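You operate a simulated robot arm through the tools that you are given. There is no shell and no other tool. Be economical: measure what you need, move in short steps, check, and stop when the job is done.

The job below is to be done with a simulated robot arm. You get a single attempt, and the scene is never put back.

JOB
Put things in order on the sideboard top. At the end: the pink glass stands where the orange carton stood; the blue glass stands where the jam jar (marked "Apricot Jam") stood; the orange carton stands where the blue glass stood; the jam jar stands on top of the beige stack of bowls; whatever was shut is shut again. Leave all else as you found it, and nothing knocked over.

The check looks at the end state, three seconds after you hand in, the way a careful person would. Anything else that was tipped, shoved, dropped, spilled or broken makes it a failure.

ROBOT AND FRAMES
A 7-joint arm with a two-finger parallel gripper, fixed in place. Base frame: the origin is at the foot of the arm, x ahead of it, y to its left, z up; the work surface is at about z = 840. Readings come in mm, rad, newtons and seconds.
With the tool pointing down near the work surface it reaches from about 300 to 700 mm from the base axis. Its first joint turns from -1.152 to 1.152 rad. Payload 1.57 kg.
Tool frame: the origin (TCP) lies between the finger pads and is the grasp point; the fingertips stand 30 mm ahead of it; z points along the fingers, y is the line along which they close. The gripper opens to 110 mm. The fingers are 24 mm wide and 12 mm thick; the gripper's body (48 by 112 mm) begins 78 mm behind the TCP.
Orientation is that of the tool frame in the base frame, as a unit quaternion [x, y, z, w]. With the fingers straight down and closing along the base's y, the tool's x points along the base's -x, its y along +y and its z along -z.

CONTROLS
- The arm moves only by the tool jog_arm. Its arguments are lists of equal length, an entry for each row: "travel": the shift along the tool's x, y, z in cm, a list of three; "angular": the turn, a rotation vector about the tool's x, y, z in rad, a list of three. In form: {"travel": [[tx, ty, tz], ...], "angular": [[rx, ry, rz], ...]}. A call has 1 to 20 rows; each row is the pose to reach, as a shift and turn from the pose commanded when the call began, along the tool's axes at that moment. "fingers" is the opening, from 0 (shut) to 1 (fully open), set as the call begins (left out, the last holds). Each row takes 0.2 s and may step no farther than 50 mm and 0.15 rad from the row before; otherwise, or with a gripper value out of range, the whole call is refused. Where a pose cannot be reached the arm comes as near as it can. A force on the tool above 40 N (or 10 N above the force at the start of the call, whichever is more), or a blocked arm, ends the call early, and 0.2 s more pass. The fingers move at their own pace (about 108 mm/s each) and stop on an object; they squeeze with about 39 N. The grip force told is the motor's: it shows also when the fingers shut on nothing. Time passes only in rows, and 0.2 s behind the last, so rows that repeat a pose let the fingers close. The reply holds the time, the measured pose of the TCP, the force on the tool along the base axes, the opening and the grip force, in the units named above and with some noise.
- Cameras (640 x 400 px; columns grow to the right, rows downward): "scene" is fixed at [177.5, -411.3, 1395.2]; the picture's right is [0.57, -0.82, 0.00], its down [-0.54, -0.37, -0.75] and it looks along [0.62, 0.43, -0.66] (base axes); focal length 345 px, centre (320, 200). "wrist" rides on the gripper at [70, 16, -141] in the tool frame; the picture's right is [-0.23, 0.97, 0.00], its down [-0.86, -0.20, -0.48] and it looks along [-0.47, -0.11, 0.88] (tool axes); focal length 222 px, centre (320, 200). There is no depth. A picture from a camera that has moved, and an enlarged one, comes with that camera's place and axes in the base frame and with its lens.
- snapshot(camera): a new picture of that camera. The clock stands still meanwhile.
- enlarge(camera, box): a new picture of the part [left, top, right, bottom] of that camera's present view, enlarged. The clock stands still meanwhile.
- job_done(): hands the job in; it is judged then, once.

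Go step by step. Nothing tells you positions but the pictures and the camera data: compare them with the known pose of the tool, close in by small moves and look again before you grip or let go. The budget is 120 turns and 64 pictures, counting those below and the enlarged ones. Unless the task says otherwise, let go and move clear before handing in, and close with one line.

The tools are called after "Request:" by a JSON object that holds its "name" and its "arguments". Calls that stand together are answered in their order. jog_arm: Moves the arm, as the interface text tells. Its arguments: {"type":"object","properties":{"travel":{"type":"array"},"angular":{"type":"array"},"fingers":{"type":"number"}},"required":["travel","angular"]} The other tools are called the same way: snapshot (camera) takes a picture; enlarge (camera, box) takes an enlarged picture of a part of a camera's view; job_done () hands the job in.

At the start:

```text
time_s: 0.0
tcp_pos: [392.5, -191.2, 1189.0]
orientation: [0.001, 1.0, 0.0, 0.0]
force: [-0.4, 0.9, -0.7]
gripper_width: 109.9
grasp_force: 0.0
```

scene: 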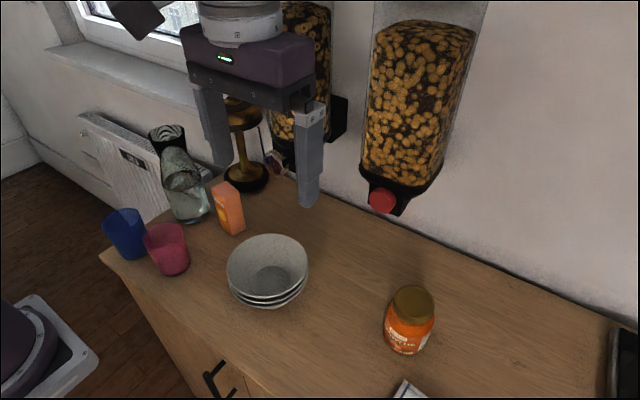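
wrist: 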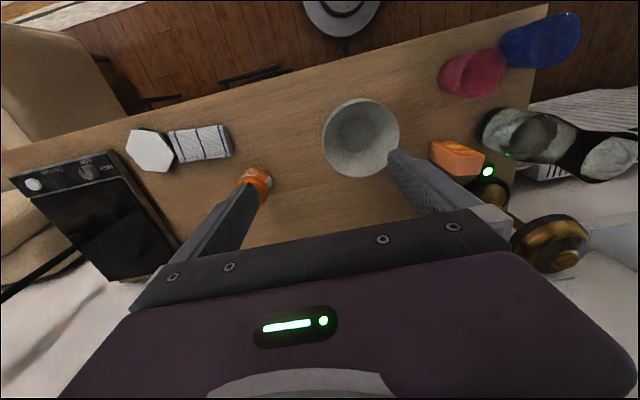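

I see the two glasses at the far-left edge, the orange carton behind them, the bowl stack mid-table and the jam jar to the right. I'll look closer at each before measuring.

Request:
{"name": "enlarge", "arguments": {"camera": "scene", "box": [90, 110, 330, 310]}}

Request:
{"name": "enlarge", "arguments": {"camera": "scene", "box": [340, 240, 640, 400]}}

Request:
{"name": "enlarge", "arguments": {"camera": "wrist", "box": [380, 0, 640, 200]}}

```text
2.00 times, centred on (210, 210) of scene
camera zoom: at [177.5, -411.3, 1395.2], right [0.57, -0.82, 0.0], down [-0.54, -0.37, -0.75], along [0.62, 0.43, -0.66], focal length 690 px, centre (540, 180)
```

zoom: 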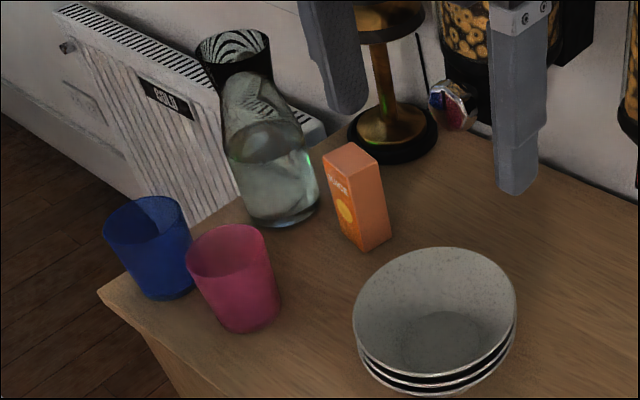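

```text
2.13 times, centred on (490, 320) of scene
camera zoom: at [177.5, -411.3, 1395.2], right [0.57, -0.82, 0.0], down [-0.54, -0.37, -0.75], along [0.62, 0.43, -0.66], focal length 736 px, centre (-43, -56)
```

zoom: 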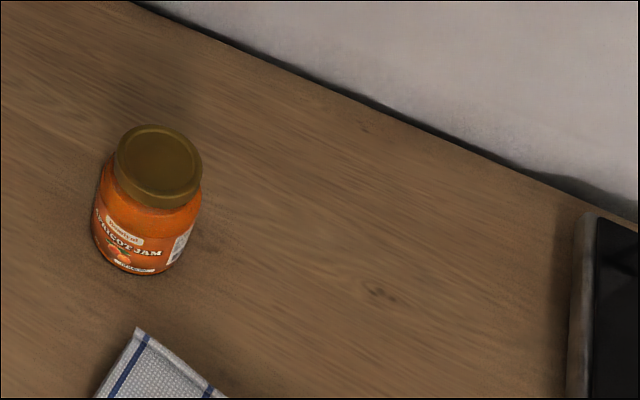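

```text
2.00 times, centred on (510, 100) of wrist
camera zoom: at [322.7, -173.9, 1329.4], right [0.23, 0.97, 0.0], down [0.86, -0.2, 0.48], along [0.47, -0.11, -0.88], focal length 444 px, centre (-60, 400)
```

zoom: 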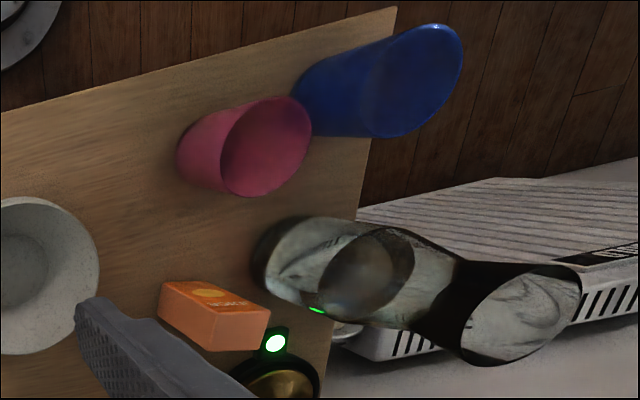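

The scene camera puts things at about: jar (483,-368), bowls (430,-125), blue glass (349,169), pink glass (369,75), carton (514,58), and carafe (491,172). I'll do the jar first, moving above it and looking with the wrist camera.

Request:
{"name": "jog_arm", "arguments": {"travel": [[-1.8, -3.5, 2], [-3.6, -7, 4], [-5.4, -10.5, 6], [-7.2, -14, 8], [-9.0, -17.7, 10], [-9.0, -17.7, 10]], "angular": [[0, 0, 0], [0, 0, 0], [0, 0, 0], [0, 0, 0], [0, 0, 0], [0, 0, 0]], "fingers": 1}}

Request:
{"name": "snapshot", "arguments": {"camera": "wrist"}}

Request:
{"name": "snapshot", "arguments": {"camera": "scene"}}

```text
time_s: 1.4
tcp_pos: [482.1, -367.4, 1084.6]
orientation: [-0.001, 1.0, 0.0, 0.0]
force: [0.0, -0.4, -0.3]
gripper_width: 109.9
grasp_force: 0.0
```

```text
58 pictures are left
camera wrist: at [412.1, -350.4, 1227.2], right [0.23, 0.97, 0.0], down [0.86, -0.2, 0.48], along [0.47, -0.11, -0.88], focal length 222 px, centre (320, 200)
```

wrist: 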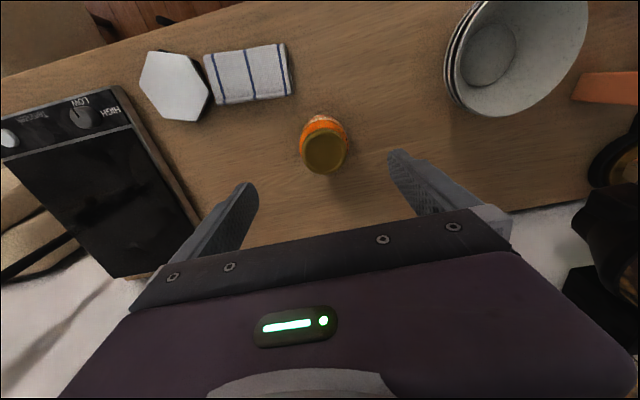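

```text
57 pictures are left
```

scene: 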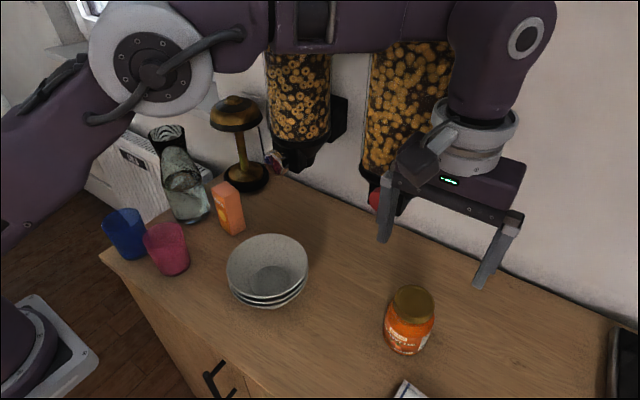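

The jar's lid measures at about (487,-364), so I'm descending with the fingers straddling it.

Request:
{"name": "jog_arm", "arguments": {"travel": [[-0.5, 0.3, 4], [-0.5, 0.3, 8], [-0.5, 0.3, 11], [-0.5, 0.3, 14], [-0.5, 0.3, 15.8], [-0.5, 0.3, 15.8]], "angular": [[0, 0, 0], [0, 0, 0], [0, 0, 0], [0, 0, 0], [0, 0, 0], [0, 0, 0]]}}

Request:
{"name": "snapshot", "arguments": {"camera": "wrist"}}

Request:
{"name": "enlarge", "arguments": {"camera": "scene", "box": [310, 200, 550, 400]}}

```text
time_s: 2.8
tcp_pos: [487.3, -364.8, 931.1]
orientation: [0.0, 1.0, 0.0, 0.0]
force: [0.1, 0.3, 0.0]
gripper_width: 110.0
grasp_force: 0.0
```

```text
56 pictures are left
camera wrist: at [417.0, -347.3, 1072.1], right [0.23, 0.97, 0.0], down [0.86, -0.2, 0.48], along [0.47, -0.11, -0.88], focal length 222 px, centre (320, 200)
```

wrist: 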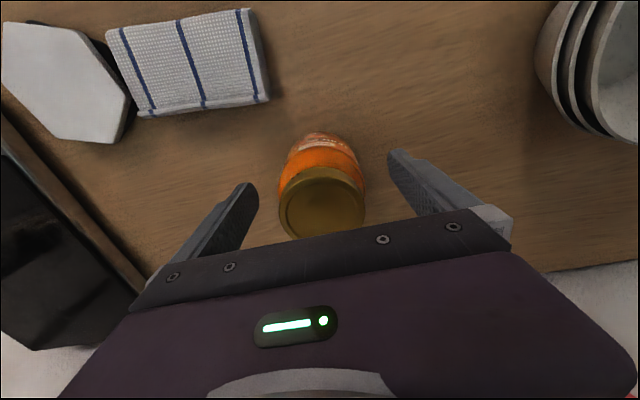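

```text
2.00 times, centred on (430, 300) of scene
camera zoom: at [177.5, -411.3, 1395.2], right [0.57, -0.82, 0.0], down [-0.54, -0.37, -0.75], along [0.62, 0.43, -0.66], focal length 690 px, centre (100, 0)
```

zoom: 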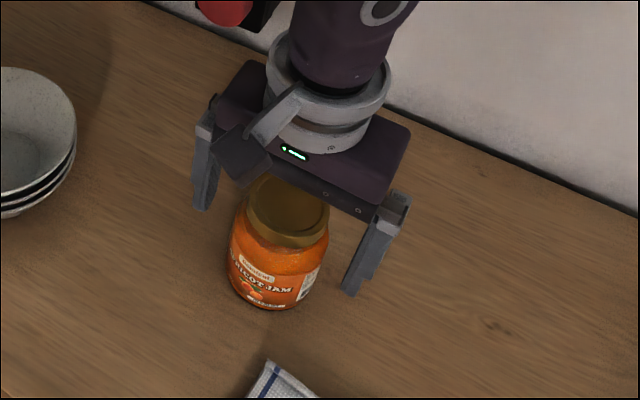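

The jar is centred at about (483,-361), so I'll shift slightly, lower a little more and close.

Request:
{"name": "jog_arm", "arguments": {"travel": [[0.4, 0.3, 0.6], [0.4, 0.3, 1.3], [0.4, 0.3, 1.3]], "angular": [[0, 0, 0], [0, 0, 0], [0, 0, 0]]}}

Request:
{"name": "jog_arm", "arguments": {"travel": [[0, 0, 0], [0, 0, 0], [0, 0, 0]], "angular": [[0, 0, 0], [0, 0, 0], [0, 0, 0]], "fingers": 0}}

Request:
{"name": "snapshot", "arguments": {"camera": "wrist"}}

```text
time_s: 3.6
tcp_pos: [482.4, -361.9, 916.9]
orientation: [0.0, 1.0, 0.0, 0.0]
force: [-0.4, -0.4, -0.2]
gripper_width: 110.3
grasp_force: 0.0
```

```text
time_s: 4.4
tcp_pos: [483.8, -360.5, 918.1]
orientation: [-0.001, 1.0, 0.001, 0.0]
force: [-1.5, -0.1, 0.1]
gripper_width: 70.9
grasp_force: 38.7
```

```text
54 pictures are left
camera wrist: at [413.2, -344.3, 1059.4], right [0.23, 0.97, 0.0], down [0.86, -0.2, 0.48], along [0.47, -0.11, -0.88], focal length 222 px, centre (320, 200)
```

wrist: 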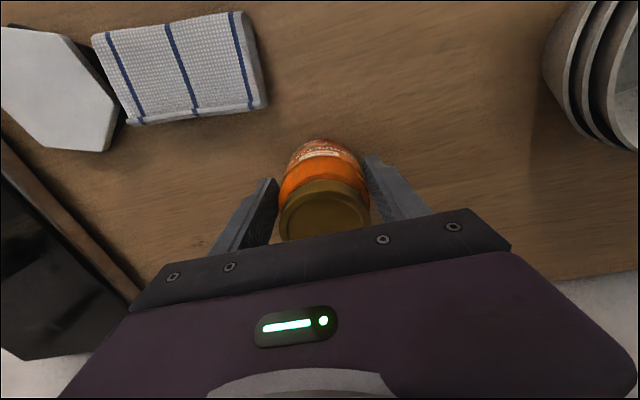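

Recomputing with the base ellipse, the jar's axis is nearer x ≈ 493, so my grip is off-centre. I'll open, shift 9 mm forward and grip again.

Request:
{"name": "jog_arm", "arguments": {"travel": [[0, 0, 0], [0, 0, 0], [-0.9, 0, 0], [-0.9, 0, 0]], "angular": [[0, 0, 0], [0, 0, 0], [0, 0, 0], [0, 0, 0]], "fingers": 0.9}}

Request:
{"name": "enlarge", "arguments": {"camera": "scene", "box": [340, 260, 490, 380]}}

Request:
{"name": "enlarge", "arguments": {"camera": "wrist", "box": [200, 100, 440, 260]}}

```text
time_s: 5.4
tcp_pos: [492.3, -360.5, 918.0]
orientation: [0.001, 1.0, 0.0, 0.0]
force: [-0.2, 0.1, -0.3]
gripper_width: 99.1
grasp_force: 0.0
```

```text
3.33 times, centred on (415, 320) of scene
camera zoom: at [177.5, -411.3, 1395.2], right [0.57, -0.82, 0.0], down [-0.54, -0.37, -0.75], along [0.62, 0.43, -0.66], focal length 1149 px, centre (3, -200)
```

zoom: 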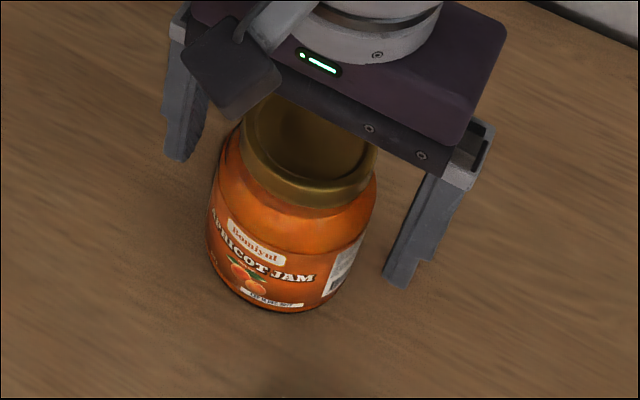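

```text
2.50 times, centred on (320, 180) of wrist
camera zoom: at [422.1, -344.1, 1059.1], right [0.23, 0.97, 0.0], down [0.86, -0.2, 0.48], along [0.47, -0.11, -0.88], focal length 555 px, centre (320, 250)
```

zoom: 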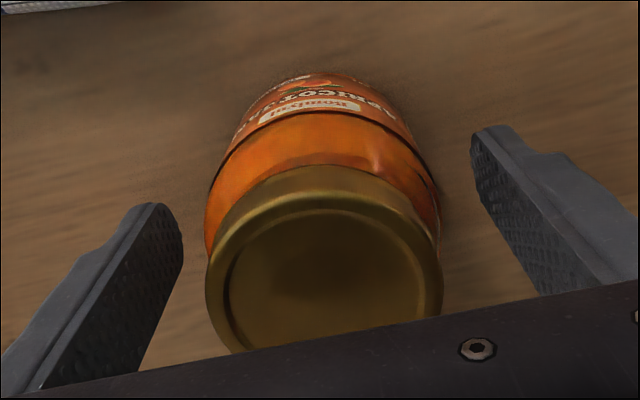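

The jar is now centred between the fingers, at about (492,-360). Gripping and lifting it.

Request:
{"name": "jog_arm", "arguments": {"travel": [[0, 0, 0], [0, 0, 0], [0, 0, 0], [0, 0, 0]], "angular": [[0, 0, 0], [0, 0, 0], [0, 0, 0], [0, 0, 0]], "fingers": 0}}

Request:
{"name": "jog_arm", "arguments": {"travel": [[0, 0, -2], [0, 0, -6], [0, 0, -10], [0, 0, -13], [0, 0, -13]], "angular": [[0, 0, 0], [0, 0, 0], [0, 0, 0], [0, 0, 0], [0, 0, 0]]}}

Request:
{"name": "snapshot", "arguments": {"camera": "wrist"}}

```text
time_s: 6.4
tcp_pos: [492.2, -361.7, 917.4]
orientation: [0.0, 1.0, -0.001, 0.0]
force: [-0.3, 1.2, -1.1]
gripper_width: 70.8
grasp_force: 39.2
```

```text
time_s: 7.6
tcp_pos: [493.4, -363.4, 1048.6]
orientation: [0.0, 1.0, 0.0, 0.0]
force: [-0.5, 0.2, -5.2]
gripper_width: 71.0
grasp_force: 39.4
```

```text
51 pictures are left
camera wrist: at [423.1, -345.9, 1190.0], right [0.23, 0.97, 0.0], down [0.86, -0.2, 0.48], along [0.47, -0.11, -0.88], focal length 222 px, centre (320, 200)
```

wrist: 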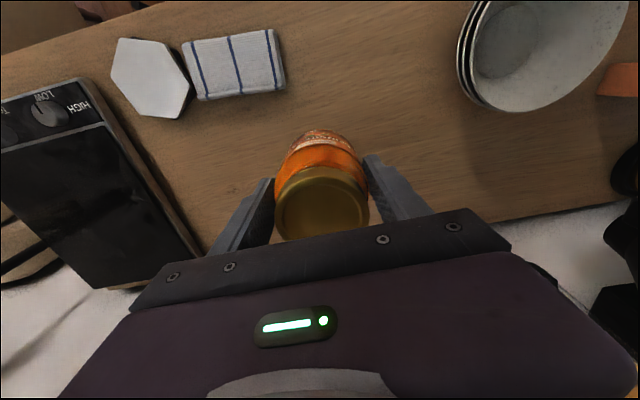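

The jar is firmly held (about 0.5 kg). I'm carrying it over to the bowls at about (428,-126).

Request:
{"name": "jog_arm", "arguments": {"travel": [[1.1, 4, 0], [2.2, 8, 0], [3.3, 12, 0], [4.4, 16, 0], [5.5, 20, 0], [6.5, 23.7, 0], [6.5, 23.7, 0], [6.5, 23.7, 0]], "angular": [[0, 0, 0], [0, 0, 0], [0, 0, 0], [0, 0, 0], [0, 0, 0], [0, 0, 0], [0, 0, 0], [0, 0, 0]]}}

Request:
{"name": "snapshot", "arguments": {"camera": "wrist"}}

Request:
{"name": "enlarge", "arguments": {"camera": "scene", "box": [150, 140, 390, 320]}}

```text
time_s: 9.4
tcp_pos: [426.1, -125.0, 1047.7]
orientation: [0.0, 1.0, 0.0, 0.0]
force: [0.6, -0.2, -5.5]
gripper_width: 70.9
grasp_force: 38.8
```

```text
50 pictures are left
camera wrist: at [357.1, -107.9, 1188.7], right [0.23, 0.97, 0.0], down [0.86, -0.2, 0.48], along [0.47, -0.11, -0.88], focal length 222 px, centre (320, 200)
```

wrist: 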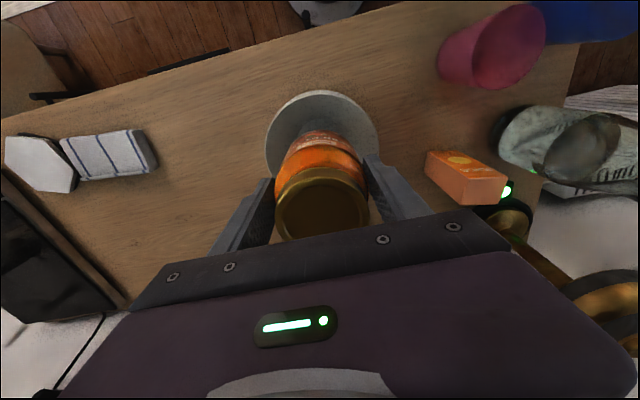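

```text
2.22 times, centred on (270, 230) of scene
camera zoom: at [177.5, -411.4, 1395.1], right [0.57, -0.82, 0.0], down [-0.54, -0.37, -0.75], along [0.62, 0.43, -0.66], focal length 766 px, centre (431, 133)
```

zoom: 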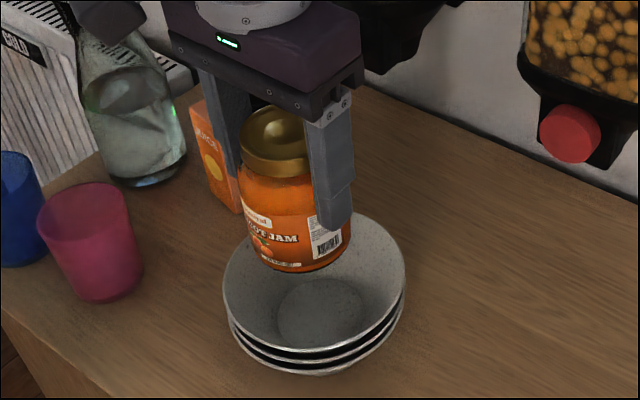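

The jar is nearly over the bowl's centre, which I put at about (427,-127). I'm lowering most of the way before checking.

Request:
{"name": "jog_arm", "arguments": {"travel": [[-0.1, -0.2, 2], [-0.1, -0.2, 4], [-0.1, -0.2, 6], [-0.1, -0.2, 6]], "angular": [[0, 0, 0], [0, 0, 0], [0, 0, 0], [0, 0, 0]]}}

Request:
{"name": "snapshot", "arguments": {"camera": "wrist"}}

Request:
{"name": "enlarge", "arguments": {"camera": "scene", "box": [190, 190, 350, 320]}}

```text
time_s: 10.2
tcp_pos: [429.8, -128.1, 995.2]
orientation: [0.0, 1.0, -0.001, 0.004]
force: [-3.0, 1.6, 8.1]
gripper_width: 70.8
grasp_force: 39.1
stopped in row 3: the force on the tool passed its limit (the readings are from after the stop); the commanded pose is now the measured one
```

```text
48 pictures are left
camera wrist: at [359.1, -110.8, 1136.8], right [0.23, 0.97, 0.0], down [0.85, -0.2, 0.49], along [0.47, -0.11, -0.87], focal length 222 px, centre (320, 200)
```

wrist: 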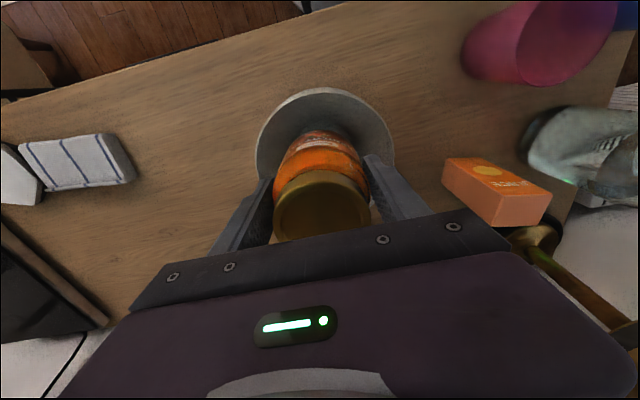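

```text
3.08 times, centred on (270, 255) of scene
camera zoom: at [177.3, -411.3, 1395.2], right [0.57, -0.82, 0.0], down [-0.54, -0.37, -0.75], along [0.62, 0.43, -0.66], focal length 1061 px, centre (474, 31)
```

zoom: 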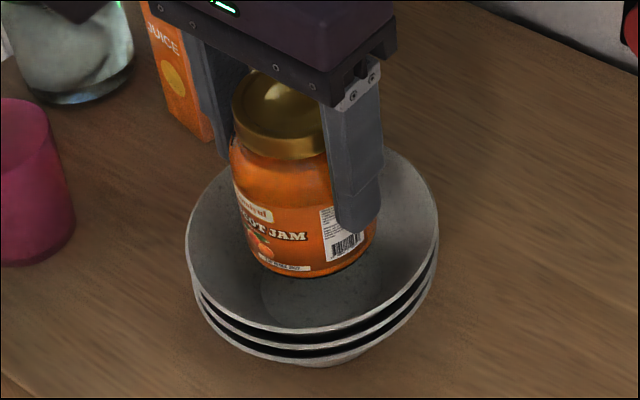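

Contact came early (about 917 for the jar's bottom), so something touches before I expected. I'll back up 2 cm and look closely.

Request:
{"name": "enlarge", "arguments": {"camera": "wrist", "box": [220, 60, 430, 250]}}

Request:
{"name": "jog_arm", "arguments": {"travel": [[0, 0, -1], [0, 0, -2.5], [0, 0, -2.5]], "angular": [[0, 0, 0], [0, 0, 0], [0, 0, 0]]}}

Request:
{"name": "snapshot", "arguments": {"camera": "scene"}}

```text
2.11 times, centred on (325, 155) of wrist
camera zoom: at [359.1, -110.8, 1136.8], right [0.23, 0.97, 0.0], down [0.85, -0.2, 0.49], along [0.47, -0.11, -0.87], focal length 468 px, centre (310, 295)
```

zoom: 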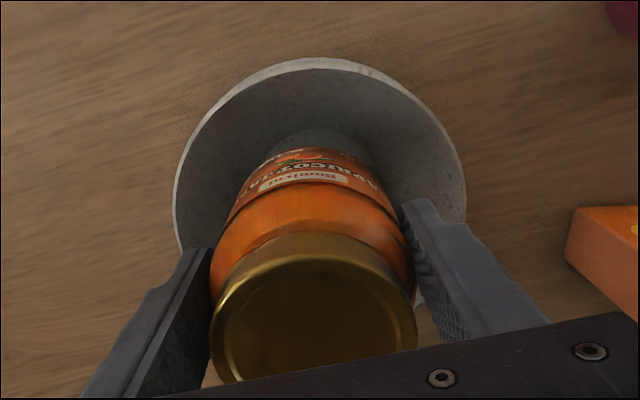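

```text
time_s: 11.0
tcp_pos: [431.2, -127.8, 1021.0]
orientation: [0.0, 1.0, -0.002, 0.003]
force: [0.2, -0.3, -5.0]
gripper_width: 70.7
grasp_force: 39.0
```

```text
45 pictures are left
```

scene: 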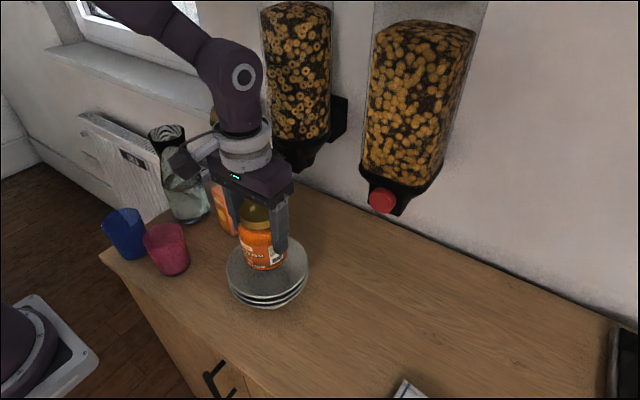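

The hand stayed over the bowl and nothing moved. The bowl centre refines to about (426.5,-124) and I was slightly off, so I'll re-centre and go down gently in small steps.

Request:
{"name": "jog_arm", "arguments": {"travel": [[0.35, 0.4, 0], [0.35, 0.4, 1], [0.35, 0.4, 1.7], [0.35, 0.4, 2.0], [0.35, 0.4, 2.2], [0.35, 0.4, 2.2]], "angular": [[-0.003, 0.006, 0], [-0.003, 0.006, 0], [-0.003, 0.006, 0], [-0.003, 0.006, 0], [-0.003, 0.006, 0], [-0.003, 0.006, 0]]}}

Request:
{"name": "jog_arm", "arguments": {"travel": [[0, 0, 0.2], [0, 0, 0.4], [0, 0, 0.4]], "angular": [[0, 0, 0], [0, 0, 0], [0, 0, 0]]}}

```text
time_s: 12.4
tcp_pos: [427.6, -124.7, 996.7]
orientation: [-0.001, 1.0, 0.001, 0.001]
force: [-0.2, 0.4, -5.1]
gripper_width: 70.5
grasp_force: 39.0
```

```text
time_s: 13.2
tcp_pos: [426.5, -123.8, 996.1]
orientation: [-0.001, 1.0, 0.0, 0.003]
force: [-7.1, 2.7, 33.4]
gripper_width: 70.7
grasp_force: 39.2
```

The jar touches at the same height again, with a side push toward -x and +y, so the centre is a bit further that way. I'll lift 8 mm, shift and touch again.

Request:
{"name": "jog_arm", "arguments": {"travel": [[0, 0, -0.8], [0.5, 0.15, -0.8], [0.5, 0.15, -0.3], [0.5, 0.15, -0.1], [0.5, 0.15, -0.1]], "angular": [[0, 0, 0], [0, 0, 0], [0, 0, 0], [0, 0, 0], [0, 0, 0]]}}

Request:
{"name": "jog_arm", "arguments": {"travel": [[0, 0, 0.1], [0, 0, 0.2], [0, 0, 0.2]], "angular": [[0, 0, 0], [0, 0, 0], [0, 0, 0]]}}

Request:
{"name": "enlarge", "arguments": {"camera": "scene", "box": [190, 190, 350, 320]}}

Request:
{"name": "enlarge", "arguments": {"camera": "wrist", "box": [220, 60, 430, 250]}}

```text
time_s: 14.4
tcp_pos: [420.9, -122.9, 995.3]
orientation: [-0.001, 1.0, 0.001, 0.002]
force: [-3.9, 3.6, 10.5]
gripper_width: 70.6
grasp_force: 39.1
```

```text
time_s: 15.2
tcp_pos: [421.7, -121.6, 994.0]
orientation: [-0.001, 1.0, 0.0, 0.001]
force: [-7.8, 2.6, 35.4]
gripper_width: 70.9
grasp_force: 39.1
```

```text
3.08 times, centred on (270, 255) of scene
camera zoom: at [176.8, -411.2, 1395.3], right [0.57, -0.82, 0.0], down [-0.54, -0.37, -0.75], along [0.62, 0.43, -0.66], focal length 1061 px, centre (474, 31)
```

zoom: 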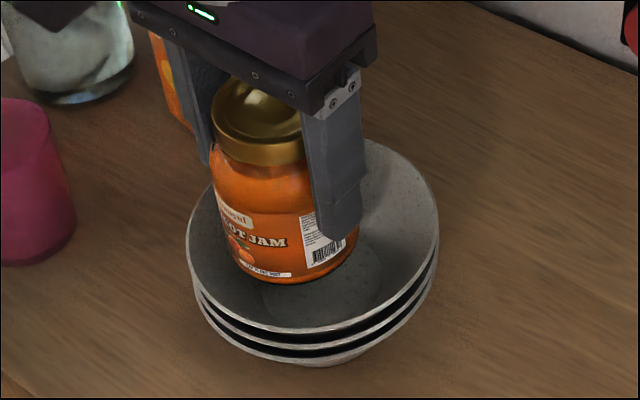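

```text
2.11 times, centred on (325, 155) of wrist
camera zoom: at [351.5, -105.6, 1135.6], right [0.23, 0.97, 0.0], down [0.85, -0.2, 0.48], along [0.47, -0.11, -0.88], focal length 468 px, centre (310, 295)
```

zoom: 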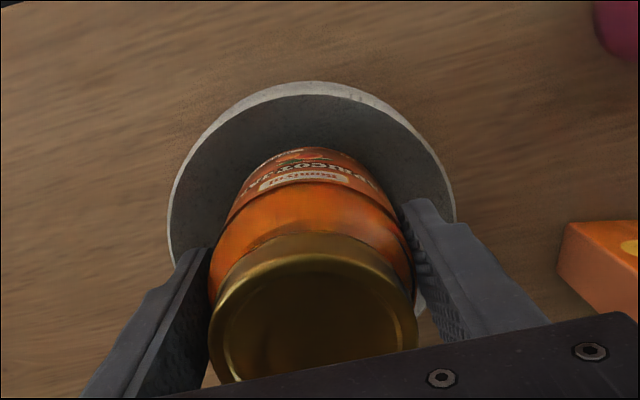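

The support height is the same at both spots (about 917), which matches the rim plane, so the jar rests on the stack's top level. I'll centre it at about (428,-124) and set it down lightly.

Request:
{"name": "jog_arm", "arguments": {"travel": [[0, 0, -0.8], [-0.65, -0.2, -0.8], [-0.65, -0.2, -0.5], [-0.65, -0.2, -0.25], [-0.65, -0.2, -0.25]], "angular": [[0, 0, 0], [0, 0, 0], [0, 0, 0], [0, 0, 0], [0, 0, 0]]}}

```text
time_s: 16.4
tcp_pos: [428.2, -124.1, 996.2]
orientation: [-0.001, 1.0, 0.0, 0.001]
force: [-0.4, -0.1, -5.7]
gripper_width: 70.6
grasp_force: 38.9
```

Request:
{"name": "jog_arm", "arguments": {"travel": [[0, 0, 0.05], [0, 0, 0.1], [0, 0, 0.1]], "angular": [[0, 0, 0], [0, 0, 0], [0, 0, 0]]}}

```text
time_s: 17.2
tcp_pos: [428.4, -124.8, 994.5]
orientation: [-0.001, 1.0, 0.0, 0.001]
force: [0.2, -0.2, -5.6]
gripper_width: 70.7
grasp_force: 39.0
```

There's no contact here yet, so this is nearer the true centre. I'll keep lowering by single millimetres.

Request:
{"name": "jog_arm", "arguments": {"travel": [[0, 0, 0.1], [0, 0, 0.2], [0, 0, 0.2]], "angular": [[0, 0, 0], [0, 0, 0], [0, 0, 0]]}}

```text
time_s: 18.0
tcp_pos: [428.1, -124.3, 994.3]
orientation: [-0.001, 1.0, 0.0, 0.003]
force: [-6.0, 1.2, 35.7]
gripper_width: 70.7
grasp_force: 39.1
```

Contact came about 1.5 mm lower than at the previous spots, so the bowl seems to centre further along +x. I'll test x ≈ 433.

Request:
{"name": "jog_arm", "arguments": {"travel": [[0, 0, -0.8], [-0.5, 0, -0.8], [-0.5, 0, -0.3], [-0.5, 0, -0.1], [-0.5, 0, -0.1]], "angular": [[0, 0, 0], [0, 0, 0], [0, 0, 0], [0, 0, 0], [0, 0, 0]]}}

Request:
{"name": "jog_arm", "arguments": {"travel": [[0, 0, 0.1], [0, 0, 0.15], [0, 0, 0.15]], "angular": [[0, 0, 0], [0, 0, 0], [0, 0, 0]]}}

```text
time_s: 19.2
tcp_pos: [434.1, -124.8, 996.0]
orientation: [-0.001, 1.0, 0.0, 0.001]
force: [-0.1, 0.8, -2.5]
gripper_width: 70.7
grasp_force: 39.5
```

```text
time_s: 20.0
tcp_pos: [433.6, -123.4, 992.9]
orientation: [0.0, 1.0, 0.0, 0.003]
force: [-6.9, 2.2, 35.4]
gripper_width: 70.9
grasp_force: 39.4
```

Contact height is level between 428 and 433, so I'll go to about 431, ease the pressure off and release gently.

Request:
{"name": "jog_arm", "arguments": {"travel": [[0, 0, -0.4], [0.25, 0, -0.4], [0.25, 0, -0.18], [0.25, 0, -0.13], [0.25, 0, -0.13]], "angular": [[0, 0, 0], [0, 0, 0], [0, 0, 0], [0, 0, 0], [0, 0, 0]]}}

Request:
{"name": "jog_arm", "arguments": {"travel": [[0, 0, 0], [0, 0, 0]], "angular": [[0, 0, 0], [0, 0, 0]], "fingers": 0.72}}

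Request:
{"name": "snapshot", "arguments": {"camera": "wrist"}}

Request:
{"name": "enlarge", "arguments": {"camera": "scene", "box": [190, 190, 350, 320]}}

```text
time_s: 21.2
tcp_pos: [429.9, -124.6, 994.0]
orientation: [-0.001, 1.0, 0.001, 0.001]
force: [-2.6, 2.8, 3.6]
gripper_width: 70.7
grasp_force: 39.1
```

```text
time_s: 21.8
tcp_pos: [430.9, -124.0, 992.9]
orientation: [-0.001, 1.0, 0.0, 0.001]
force: [-0.3, 0.8, 0.4]
gripper_width: 79.1
grasp_force: 0.0
```

```text
42 pictures are left
camera wrist: at [361.0, -107.8, 1134.8], right [0.23, 0.97, 0.0], down [0.85, -0.2, 0.48], along [0.47, -0.11, -0.88], focal length 222 px, centre (320, 200)
```

wrist: 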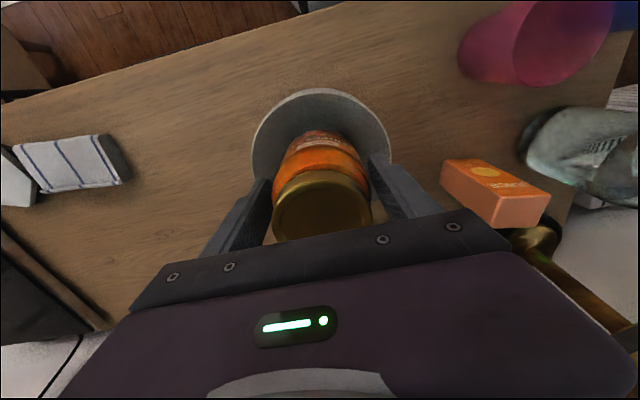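

```text
3.08 times, centred on (270, 255) of scene
camera zoom: at [177.5, -411.3, 1395.2], right [0.57, -0.82, 0.0], down [-0.54, -0.37, -0.75], along [0.62, 0.43, -0.66], focal length 1061 px, centre (474, 31)
```

zoom: 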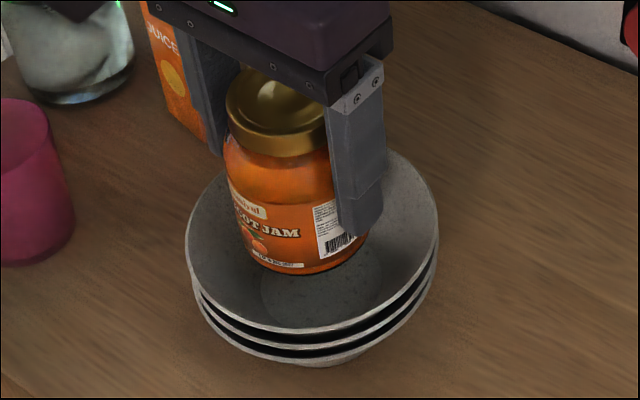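

The jar is free and upright. I'll open a little more, raise straight up clear of it and check that it's stable.

Request:
{"name": "jog_arm", "arguments": {"travel": [[0, 0, 0], [0, 0, -2], [0, 0, -6], [0, 0, -10], [0, 0, -14], [0, 0, -14]], "angular": [[0, 0, 0], [0, 0, 0], [0, 0, 0], [0, 0, 0], [0, 0, 0], [0, 0, 0]], "fingers": 0.85}}

Request:
{"name": "snapshot", "arguments": {"camera": "wrist"}}

Request:
{"name": "enlarge", "arguments": {"camera": "scene", "box": [190, 190, 350, 320]}}

```text
time_s: 23.2
tcp_pos: [429.3, -123.0, 1133.9]
orientation: [-0.001, 1.0, 0.0, 0.001]
force: [0.1, -0.8, -0.8]
gripper_width: 93.6
grasp_force: 0.0
```

```text
40 pictures are left
camera wrist: at [359.8, -106.6, 1275.6], right [0.23, 0.97, 0.0], down [0.85, -0.2, 0.48], along [0.47, -0.11, -0.88], focal length 222 px, centre (320, 200)
```

wrist: 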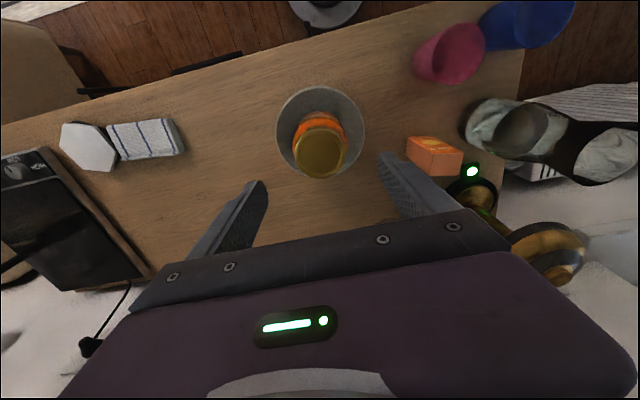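

```text
3.08 times, centred on (270, 255) of scene
camera zoom: at [177.5, -411.3, 1395.2], right [0.57, -0.82, 0.0], down [-0.54, -0.37, -0.75], along [0.62, 0.43, -0.66], focal length 1061 px, centre (474, 31)
```

zoom: 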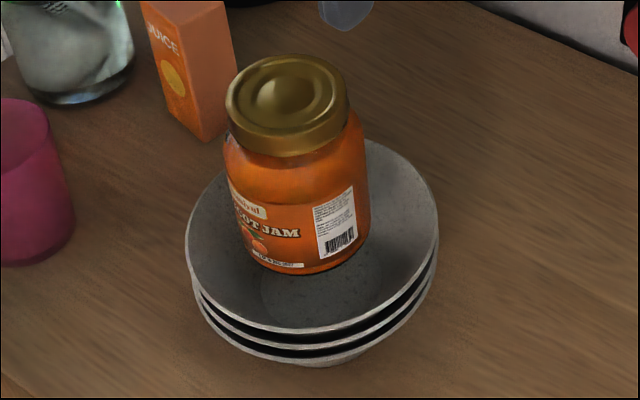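

The jar stands upright and the bowls are unmoved. Next I'm moving over to the glasses and carton for a proper look from above.

Request:
{"name": "jog_arm", "arguments": {"travel": [[1, 4.5, 0], [2, 9, 0], [3, 13.5, 0], [4, 18, 0], [5, 22.5, 0], [6, 24.3, 0], [6, 24.3, 0]], "angular": [[0, 0, 0], [0, 0, 0], [0, 0, 0], [0, 0, 0], [0, 0, 0], [0, 0, 0], [0, 0, 0]], "fingers": 1}}

Request:
{"name": "snapshot", "arguments": {"camera": "wrist"}}

```text
time_s: 24.8
tcp_pos: [369.6, 119.3, 1133.9]
orientation: [0.0, 1.0, 0.0, 0.0]
force: [0.5, -0.3, 0.6]
gripper_width: 110.1
grasp_force: 0.0
```

```text
38 pictures are left
camera wrist: at [299.1, 134.8, 1275.3], right [0.23, 0.97, 0.0], down [0.85, -0.2, 0.48], along [0.47, -0.11, -0.88], focal length 222 px, centre (320, 200)
```

wrist: 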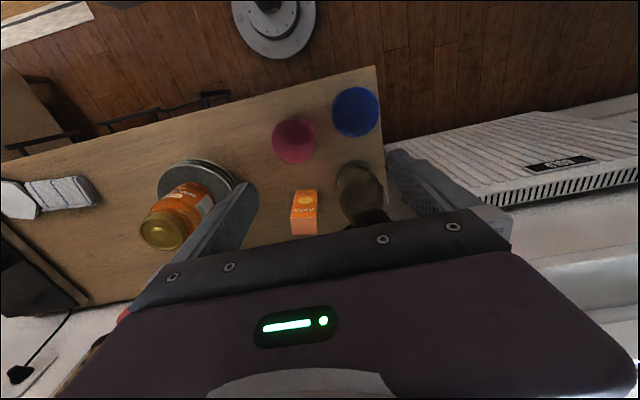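

Request:
{"name": "enlarge", "arguments": {"camera": "wrist", "box": [250, 70, 410, 240]}}

```text
2.35 times, centred on (330, 155) of wrist
camera zoom: at [299.1, 134.8, 1275.3], right [0.23, 0.97, 0.0], down [0.85, -0.2, 0.48], along [0.47, -0.11, -0.88], focal length 523 px, centre (296, 306)
```

zoom: 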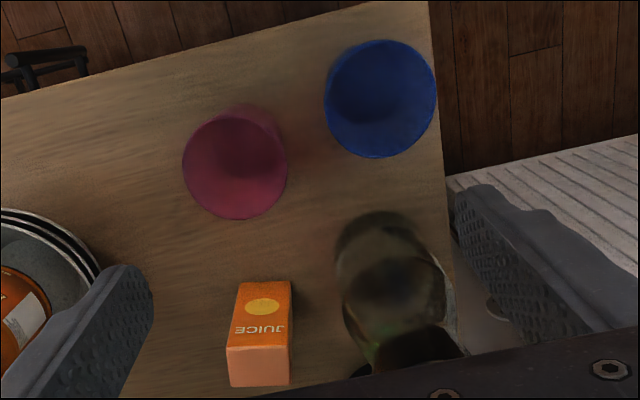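

Blue glass ≈ (354.5,174.5) with its rim at z≈925, pink ≈ (373,75), and carton centre ≈ (514.5,57), turned about 0.15 rad and 106 tall. I'm moving over the blue glass with a 0.6 rad yaw so the fingers clear the pink one.

Request:
{"name": "jog_arm", "arguments": {"travel": [[0.5, 2.5, 0], [1.5, 5.5, 0], [1.5, 5.5, 3], [1.5, 5.5, 6], [1.5, 5.5, 7.5], [1.5, 5.5, 7.5]], "angular": [[0, 0, 0.15], [0, 0, 0.3], [0, 0, 0.45], [0, 0, 0.6], [0, 0, 0.6], [0, 0, 0.6]]}}

Request:
{"name": "snapshot", "arguments": {"camera": "wrist"}}

Request:
{"name": "enlarge", "arguments": {"camera": "scene", "box": [70, 120, 270, 290]}}

```text
time_s: 26.2
tcp_pos: [356.5, 175.2, 1058.5]
orientation: [0.296, 0.955, 0.001, 0.001]
force: [-0.2, 0.0, 1.0]
gripper_width: 109.6
grasp_force: 0.0
```

```text
36 pictures are left
camera wrist: at [307.4, 227.7, 1199.8], right [0.74, 0.68, 0.0], down [0.59, -0.65, 0.48], along [0.32, -0.35, -0.88], focal length 222 px, centre (320, 200)
```

wrist: 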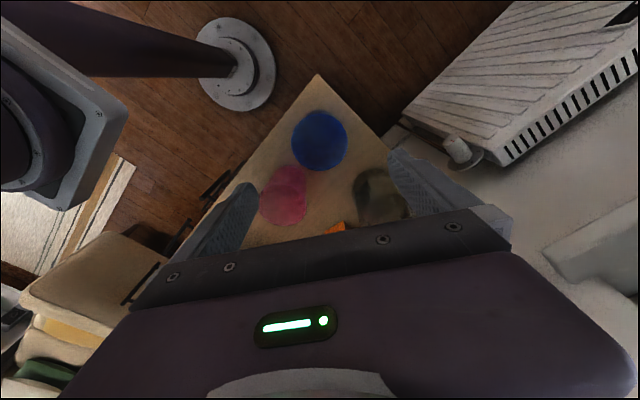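

```text
2.35 times, centred on (170, 205) of scene
camera zoom: at [177.5, -411.3, 1395.2], right [0.57, -0.82, 0.0], down [-0.54, -0.37, -0.75], along [0.62, 0.43, -0.66], focal length 811 px, centre (673, 188)
```

zoom: 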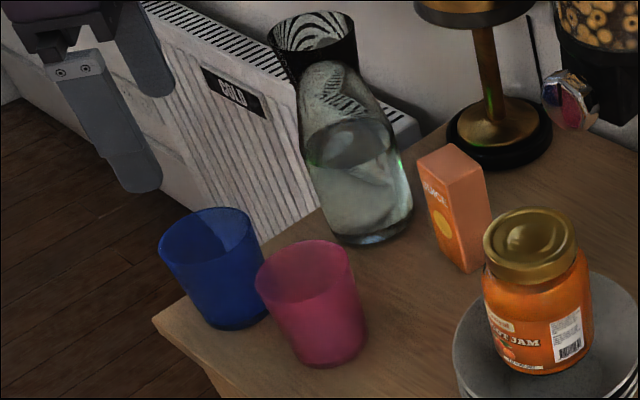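

The glass lies a few mm further along tool x, so I'll correct that and descend around it.

Request:
{"name": "jog_arm", "arguments": {"travel": [[0.3, 0.05, 3], [0.3, 0.05, 6], [0.3, 0.05, 9], [0.3, 0.05, 12], [0.3, 0.05, 14.5], [0.3, 0.05, 16], [0.3, 0.05, 16]], "angular": [[0, 0, 0], [0, 0, 0], [0, 0, 0], [0, 0, 0], [0, 0, 0], [0, 0, 0], [0, 0, 0]]}}

Request:
{"name": "snapshot", "arguments": {"camera": "wrist"}}

Request:
{"name": "enlarge", "arguments": {"camera": "scene", "box": [70, 120, 270, 290]}}

```text
time_s: 27.8
tcp_pos: [354.9, 176.1, 899.9]
orientation: [0.294, 0.956, 0.0, 0.001]
force: [-0.6, 0.3, 0.8]
gripper_width: 110.1
grasp_force: 0.1
```

```text
34 pictures are left
camera wrist: at [304.8, 228.0, 1039.5], right [0.74, 0.68, 0.0], down [0.59, -0.65, 0.48], along [0.33, -0.35, -0.88], focal length 222 px, centre (320, 200)
```

wrist: 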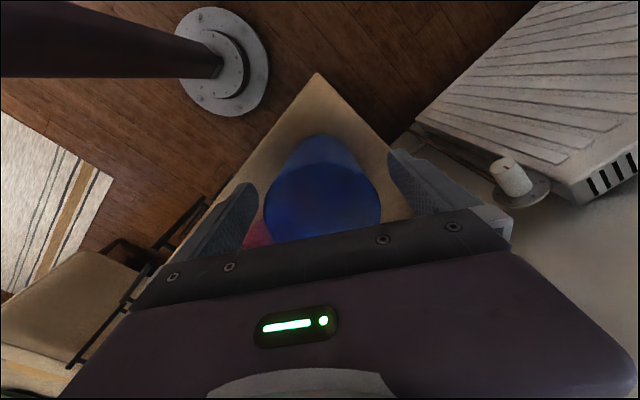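

```text
2.35 times, centred on (170, 205) of scene
camera zoom: at [177.5, -411.3, 1395.2], right [0.57, -0.82, 0.0], down [-0.54, -0.37, -0.75], along [0.62, 0.43, -0.66], focal length 811 px, centre (673, 188)
```

zoom: 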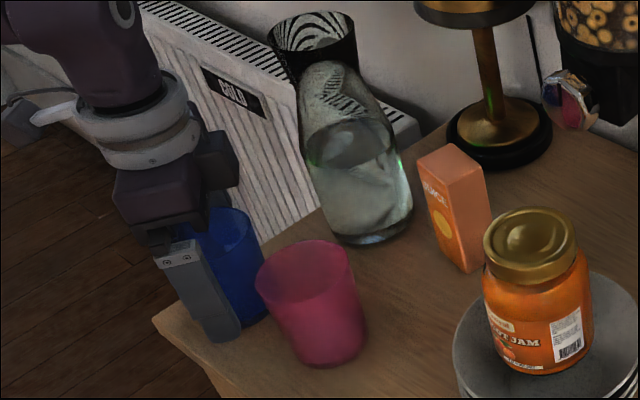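

Good alignment: the fingers straddle the glass, well clear of the pink one. Closing.

Request:
{"name": "jog_arm", "arguments": {"travel": [[0, 0, 0], [0, 0, 0], [0, 0, 0], [0, 0, 0]], "angular": [[0, 0, 0], [0, 0, 0], [0, 0, 0], [0, 0, 0]], "fingers": 0}}

Request:
{"name": "snapshot", "arguments": {"camera": "wrist"}}

```text
time_s: 28.8
tcp_pos: [353.4, 175.3, 897.1]
orientation: [0.294, 0.956, 0.0, 0.001]
force: [-0.8, 0.1, 0.1]
gripper_width: 67.8
grasp_force: 38.9
```

```text
32 pictures are left
camera wrist: at [304.8, 227.9, 1039.8], right [0.74, 0.68, 0.0], down [0.59, -0.65, 0.48], along [0.33, -0.35, -0.88], focal length 222 px, centre (320, 200)
```

wrist: 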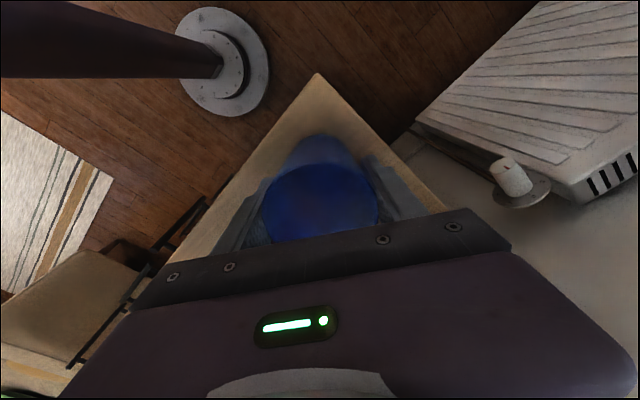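

Gripped at 67.8 mm. I'm lifting straight up, high enough to pass over everything.

Request:
{"name": "jog_arm", "arguments": {"travel": [[0, 0, -1], [0, 0, -4], [0, 0, -8], [0, 0, -12], [0, 0, -16], [0, 0, -20], [0, 0, -21.5], [0, 0, -21.5]], "angular": [[0, 0, 0], [0, 0, 0], [0, 0, 0], [0, 0, 0], [0, 0, -0.15], [0, 0, -0.3], [0, 0, -0.45], [0, 0, -0.6]]}}

Request:
{"name": "snapshot", "arguments": {"camera": "scene"}}

```text
time_s: 30.6
tcp_pos: [351.6, 175.0, 1113.7]
orientation: [-0.002, 1.0, 0.0, 0.0]
force: [0.5, -0.1, -2.9]
gripper_width: 67.5
grasp_force: 39.7
```

```text
31 pictures are left
```

scene: 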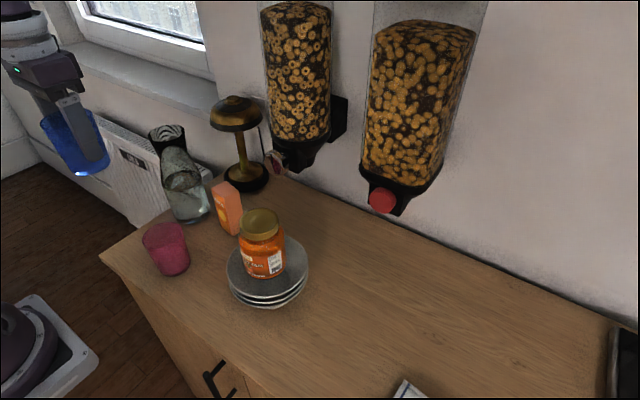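

The blue glass is held. Now traversing to above the jar's former spot (492,-360).

Request:
{"name": "jog_arm", "arguments": {"travel": [[-1.15, -4.46, 0], [-2.31, -8.92, 0], [-3.46, -13.38, 0], [-4.62, -17.83, 0], [-5.77, -22.29, 0], [-6.93, -26.75, 0], [-8.08, -31.21, 0], [-9.23, -35.67, 0], [-10.39, -40.13, 0], [-11.54, -44.58, 0], [-12.7, -49.04, 0], [-13.85, -53.5, 0], [-13.85, -53.5, 0], [-13.85, -53.5, 0]], "angular": [[0, 0, 0], [0, 0, 0], [0, 0, 0], [0, 0, 0], [0, 0, 0], [0, 0, 0], [0, 0, 0], [0, 0, 0], [0, 0, 0], [0, 0, 0], [0, 0, 0], [0, 0, 0], [0, 0, 0], [0, 0, 0]]}}

```text
time_s: 33.6
tcp_pos: [494.0, -359.8, 1113.6]
orientation: [-0.001, 1.0, 0.001, 0.001]
force: [0.6, -0.4, -1.9]
gripper_width: 67.7
grasp_force: 38.7
```

Above the spot. Descending to just above the surface.

Request:
{"name": "jog_arm", "arguments": {"travel": [[0.1, 0, 4.5], [0.1, 0, 9], [0.1, 0, 13], [0.1, 0, 17], [0.1, 0, 20], [0.1, 0, 20.8], [0.1, 0, 20.8]], "angular": [[0, 0, 0], [0, 0, 0], [0, 0, 0], [0, 0, 0], [0, 0, 0], [0, 0, 0], [0, 0, 0]]}}

Request:
{"name": "enlarge", "arguments": {"camera": "scene", "box": [340, 240, 520, 390]}}

```text
time_s: 35.2
tcp_pos: [493.1, -359.1, 904.9]
orientation: [0.0, 1.0, -0.001, 0.001]
force: [-0.1, 0.0, -2.2]
gripper_width: 67.6
grasp_force: 39.2
```

```text
2.67 times, centred on (430, 315) of scene
camera zoom: at [177.5, -411.4, 1395.2], right [0.57, -0.82, 0.0], down [-0.54, -0.37, -0.75], along [0.62, 0.43, -0.66], focal length 919 px, centre (27, -107)
```

zoom: 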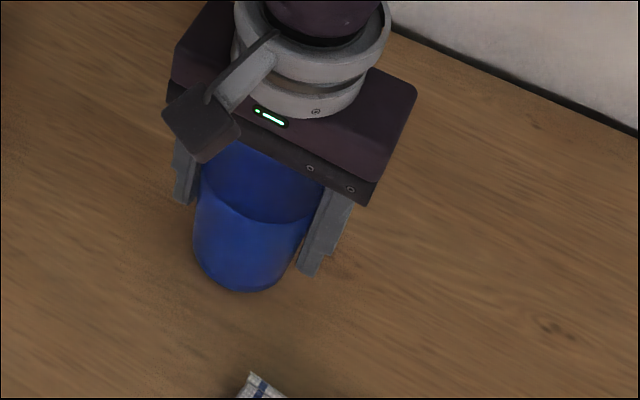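

It lines up with where the jar's base stood. Setting it down gently.

Request:
{"name": "jog_arm", "arguments": {"travel": [[0, 0, 0.3], [0, 0, 0.5], [0, 0, 0.6], [0, 0, 0.6]], "angular": [[0, 0, 0], [0, 0, 0], [0, 0, 0], [0, 0, 0]]}}

```text
time_s: 36.2
tcp_pos: [491.7, -359.0, 898.5]
orientation: [-0.001, 1.0, 0.0, 0.001]
force: [0.3, 0.5, -2.4]
gripper_width: 67.6
grasp_force: 38.6
```

Request:
{"name": "jog_arm", "arguments": {"travel": [[0, 0, 0.1], [0, 0, 0.1]], "angular": [[0, 0, 0], [0, 0, 0]]}}

```text
time_s: 36.8
tcp_pos: [491.0, -359.0, 897.8]
orientation: [0.0, 1.0, 0.0, 0.001]
force: [-0.6, -0.1, -2.2]
gripper_width: 67.8
grasp_force: 38.7
```

Request:
{"name": "jog_arm", "arguments": {"travel": [[0, 0, 0.1], [0, 0, 0.2], [0, 0, 0.2]], "angular": [[0, 0, 0], [0, 0, 0], [0, 0, 0]]}}

```text
time_s: 37.6
tcp_pos: [492.3, -358.6, 897.7]
orientation: [-0.001, 1.0, 0.0, 0.001]
force: [-2.5, 6.3, 21.6]
gripper_width: 67.7
grasp_force: 39.2
```

Touchdown. I'll ease the pressure, release and rise.

Request:
{"name": "jog_arm", "arguments": {"travel": [[0, 0, -0.12], [0, 0, -0.12]], "angular": [[0, 0, 0], [0, 0, 0]]}}

Request:
{"name": "jog_arm", "arguments": {"travel": [[0, 0, 0], [0, 0, 0], [0, 0, -3], [0, 0, -7], [0, 0, -11], [0, 0, -15], [0, 0, -19], [0, 0, -21]], "angular": [[0, 0, 0], [0, 0, 0], [0, 0, 0], [0, 0, 0], [0, 0, 0], [0, 0, 0], [0, 0, 0], [0, 0, 0]], "fingers": 0.95}}

Request:
{"name": "snapshot", "arguments": {"camera": "scene"}}

```text
time_s: 38.2
tcp_pos: [491.8, -359.3, 897.5]
orientation: [0.0, 1.0, 0.0, 0.001]
force: [2.3, -1.6, 5.1]
gripper_width: 67.5
grasp_force: 38.8
```

```text
time_s: 40.0
tcp_pos: [492.0, -360.1, 1109.7]
orientation: [-0.001, 1.0, 0.0, 0.001]
force: [0.5, -1.1, 0.1]
gripper_width: 104.6
grasp_force: 0.1
```

```text
29 pictures are left
```

scene: 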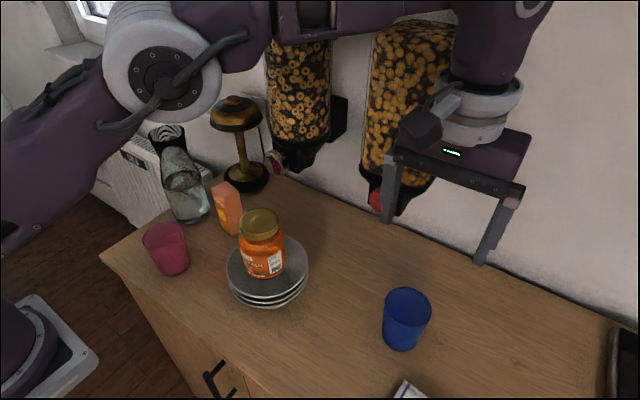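

The blue glass stands well. Now I'll travel back along x≈430 (clear of the dispensers) to near the carton, yawing 0.15 rad to match it.

Request:
{"name": "jog_arm", "arguments": {"travel": [[3.1, 3.8, 0], [6.2, 7.6, 0], [6.2, 12, 0], [6.2, 16.5, 0], [6.2, 21, 0], [6.2, 25.5, 0], [6.2, 30, 0], [6.2, 34.5, 0], [4, 38.5, 0], [1.2, 41.7, 0], [1.2, 41.7, 0], [1.2, 41.7, 0]], "angular": [[0, 0, 0], [0, 0, 0], [0, 0, 0], [0, 0, 0], [0, 0, 0], [0, 0, 0], [0, 0, 0], [0, 0, 0], [0, 0, 0.1], [0, 0, 0.15], [0, 0, 0.15], [0, 0, 0.15]], "fingers": 0.75}}

Request:
{"name": "snapshot", "arguments": {"camera": "wrist"}}

Request:
{"name": "snapshot", "arguments": {"camera": "scene"}}

```text
time_s: 42.6
tcp_pos: [481.0, 56.0, 1107.5]
orientation: [0.075, 0.997, 0.0, 0.001]
force: [-0.3, 0.2, -0.5]
gripper_width: 82.8
grasp_force: 0.0
```

```text
28 pictures are left
camera wrist: at [414.3, 83.9, 1248.9], right [0.37, 0.93, 0.0], down [0.82, -0.32, 0.48], along [0.45, -0.18, -0.88], focal length 222 px, centre (320, 200)
```

wrist: 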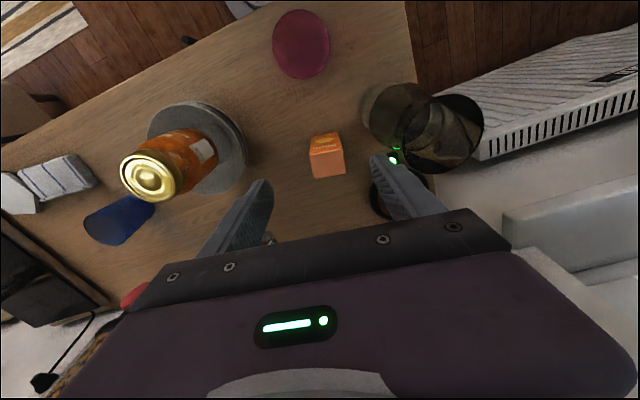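

```text
27 pictures are left
```

scene: 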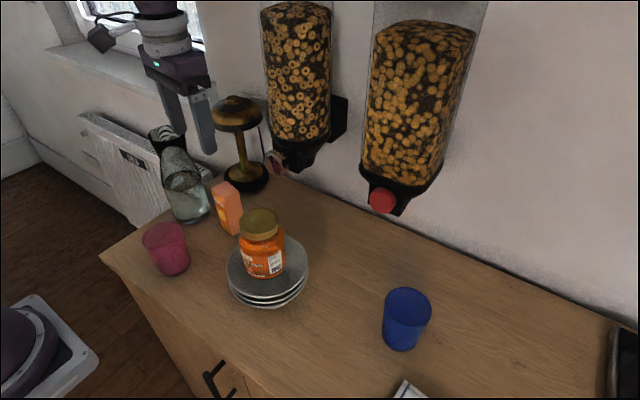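

The carton top centres at about (516,56) and its yaw matches mine. I'm descending over it with a narrower opening to stay clear of the carafe.

Request:
{"name": "jog_arm", "arguments": {"travel": [[-1.7, 0.28, 0], [-3.41, 0.55, 2], [-3.41, 0.55, 6], [-3.41, 0.55, 10], [-3.41, 0.55, 13], [-3.41, 0.55, 13]], "angular": [[0, 0, 0], [0, 0, 0], [0, 0, 0], [0, 0, 0], [0, 0, 0], [0, 0, 0]], "fingers": 0.65}}

Request:
{"name": "snapshot", "arguments": {"camera": "wrist"}}

Request:
{"name": "enlarge", "arguments": {"camera": "scene", "box": [140, 80, 340, 250]}}

```text
time_s: 44.0
tcp_pos: [512.5, 56.2, 977.6]
orientation: [0.074, 0.997, 0.0, 0.001]
force: [-1.1, 1.0, 0.6]
gripper_width: 71.7
grasp_force: 0.0
```

```text
26 pictures are left
camera wrist: at [445.8, 84.1, 1118.7], right [0.37, 0.93, 0.0], down [0.82, -0.32, 0.48], along [0.45, -0.18, -0.88], focal length 222 px, centre (320, 200)
```

wrist: 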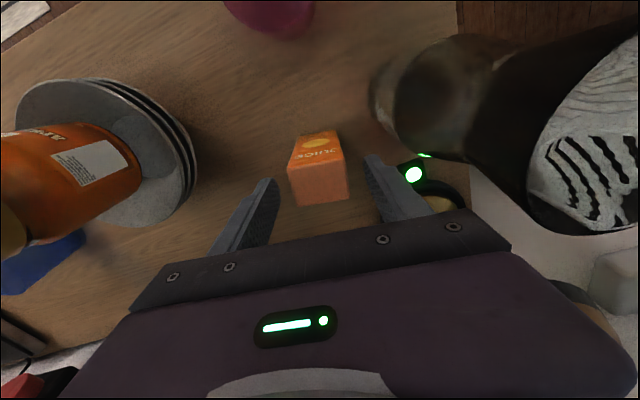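

```text
2.35 times, centred on (240, 165) of scene
camera zoom: at [177.5, -411.3, 1395.2], right [0.57, -0.82, 0.0], down [-0.54, -0.37, -0.75], along [0.62, 0.43, -0.66], focal length 811 px, centre (508, 282)
```

zoom: 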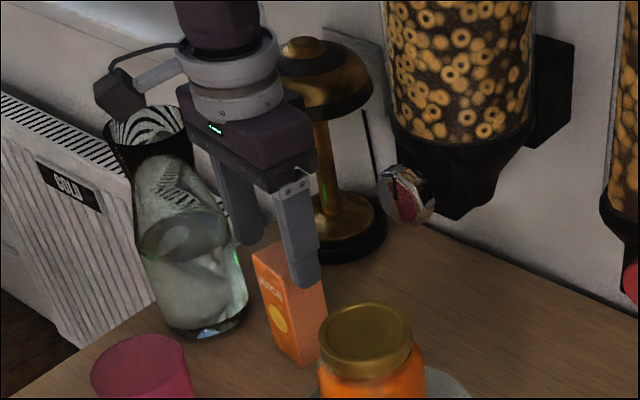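

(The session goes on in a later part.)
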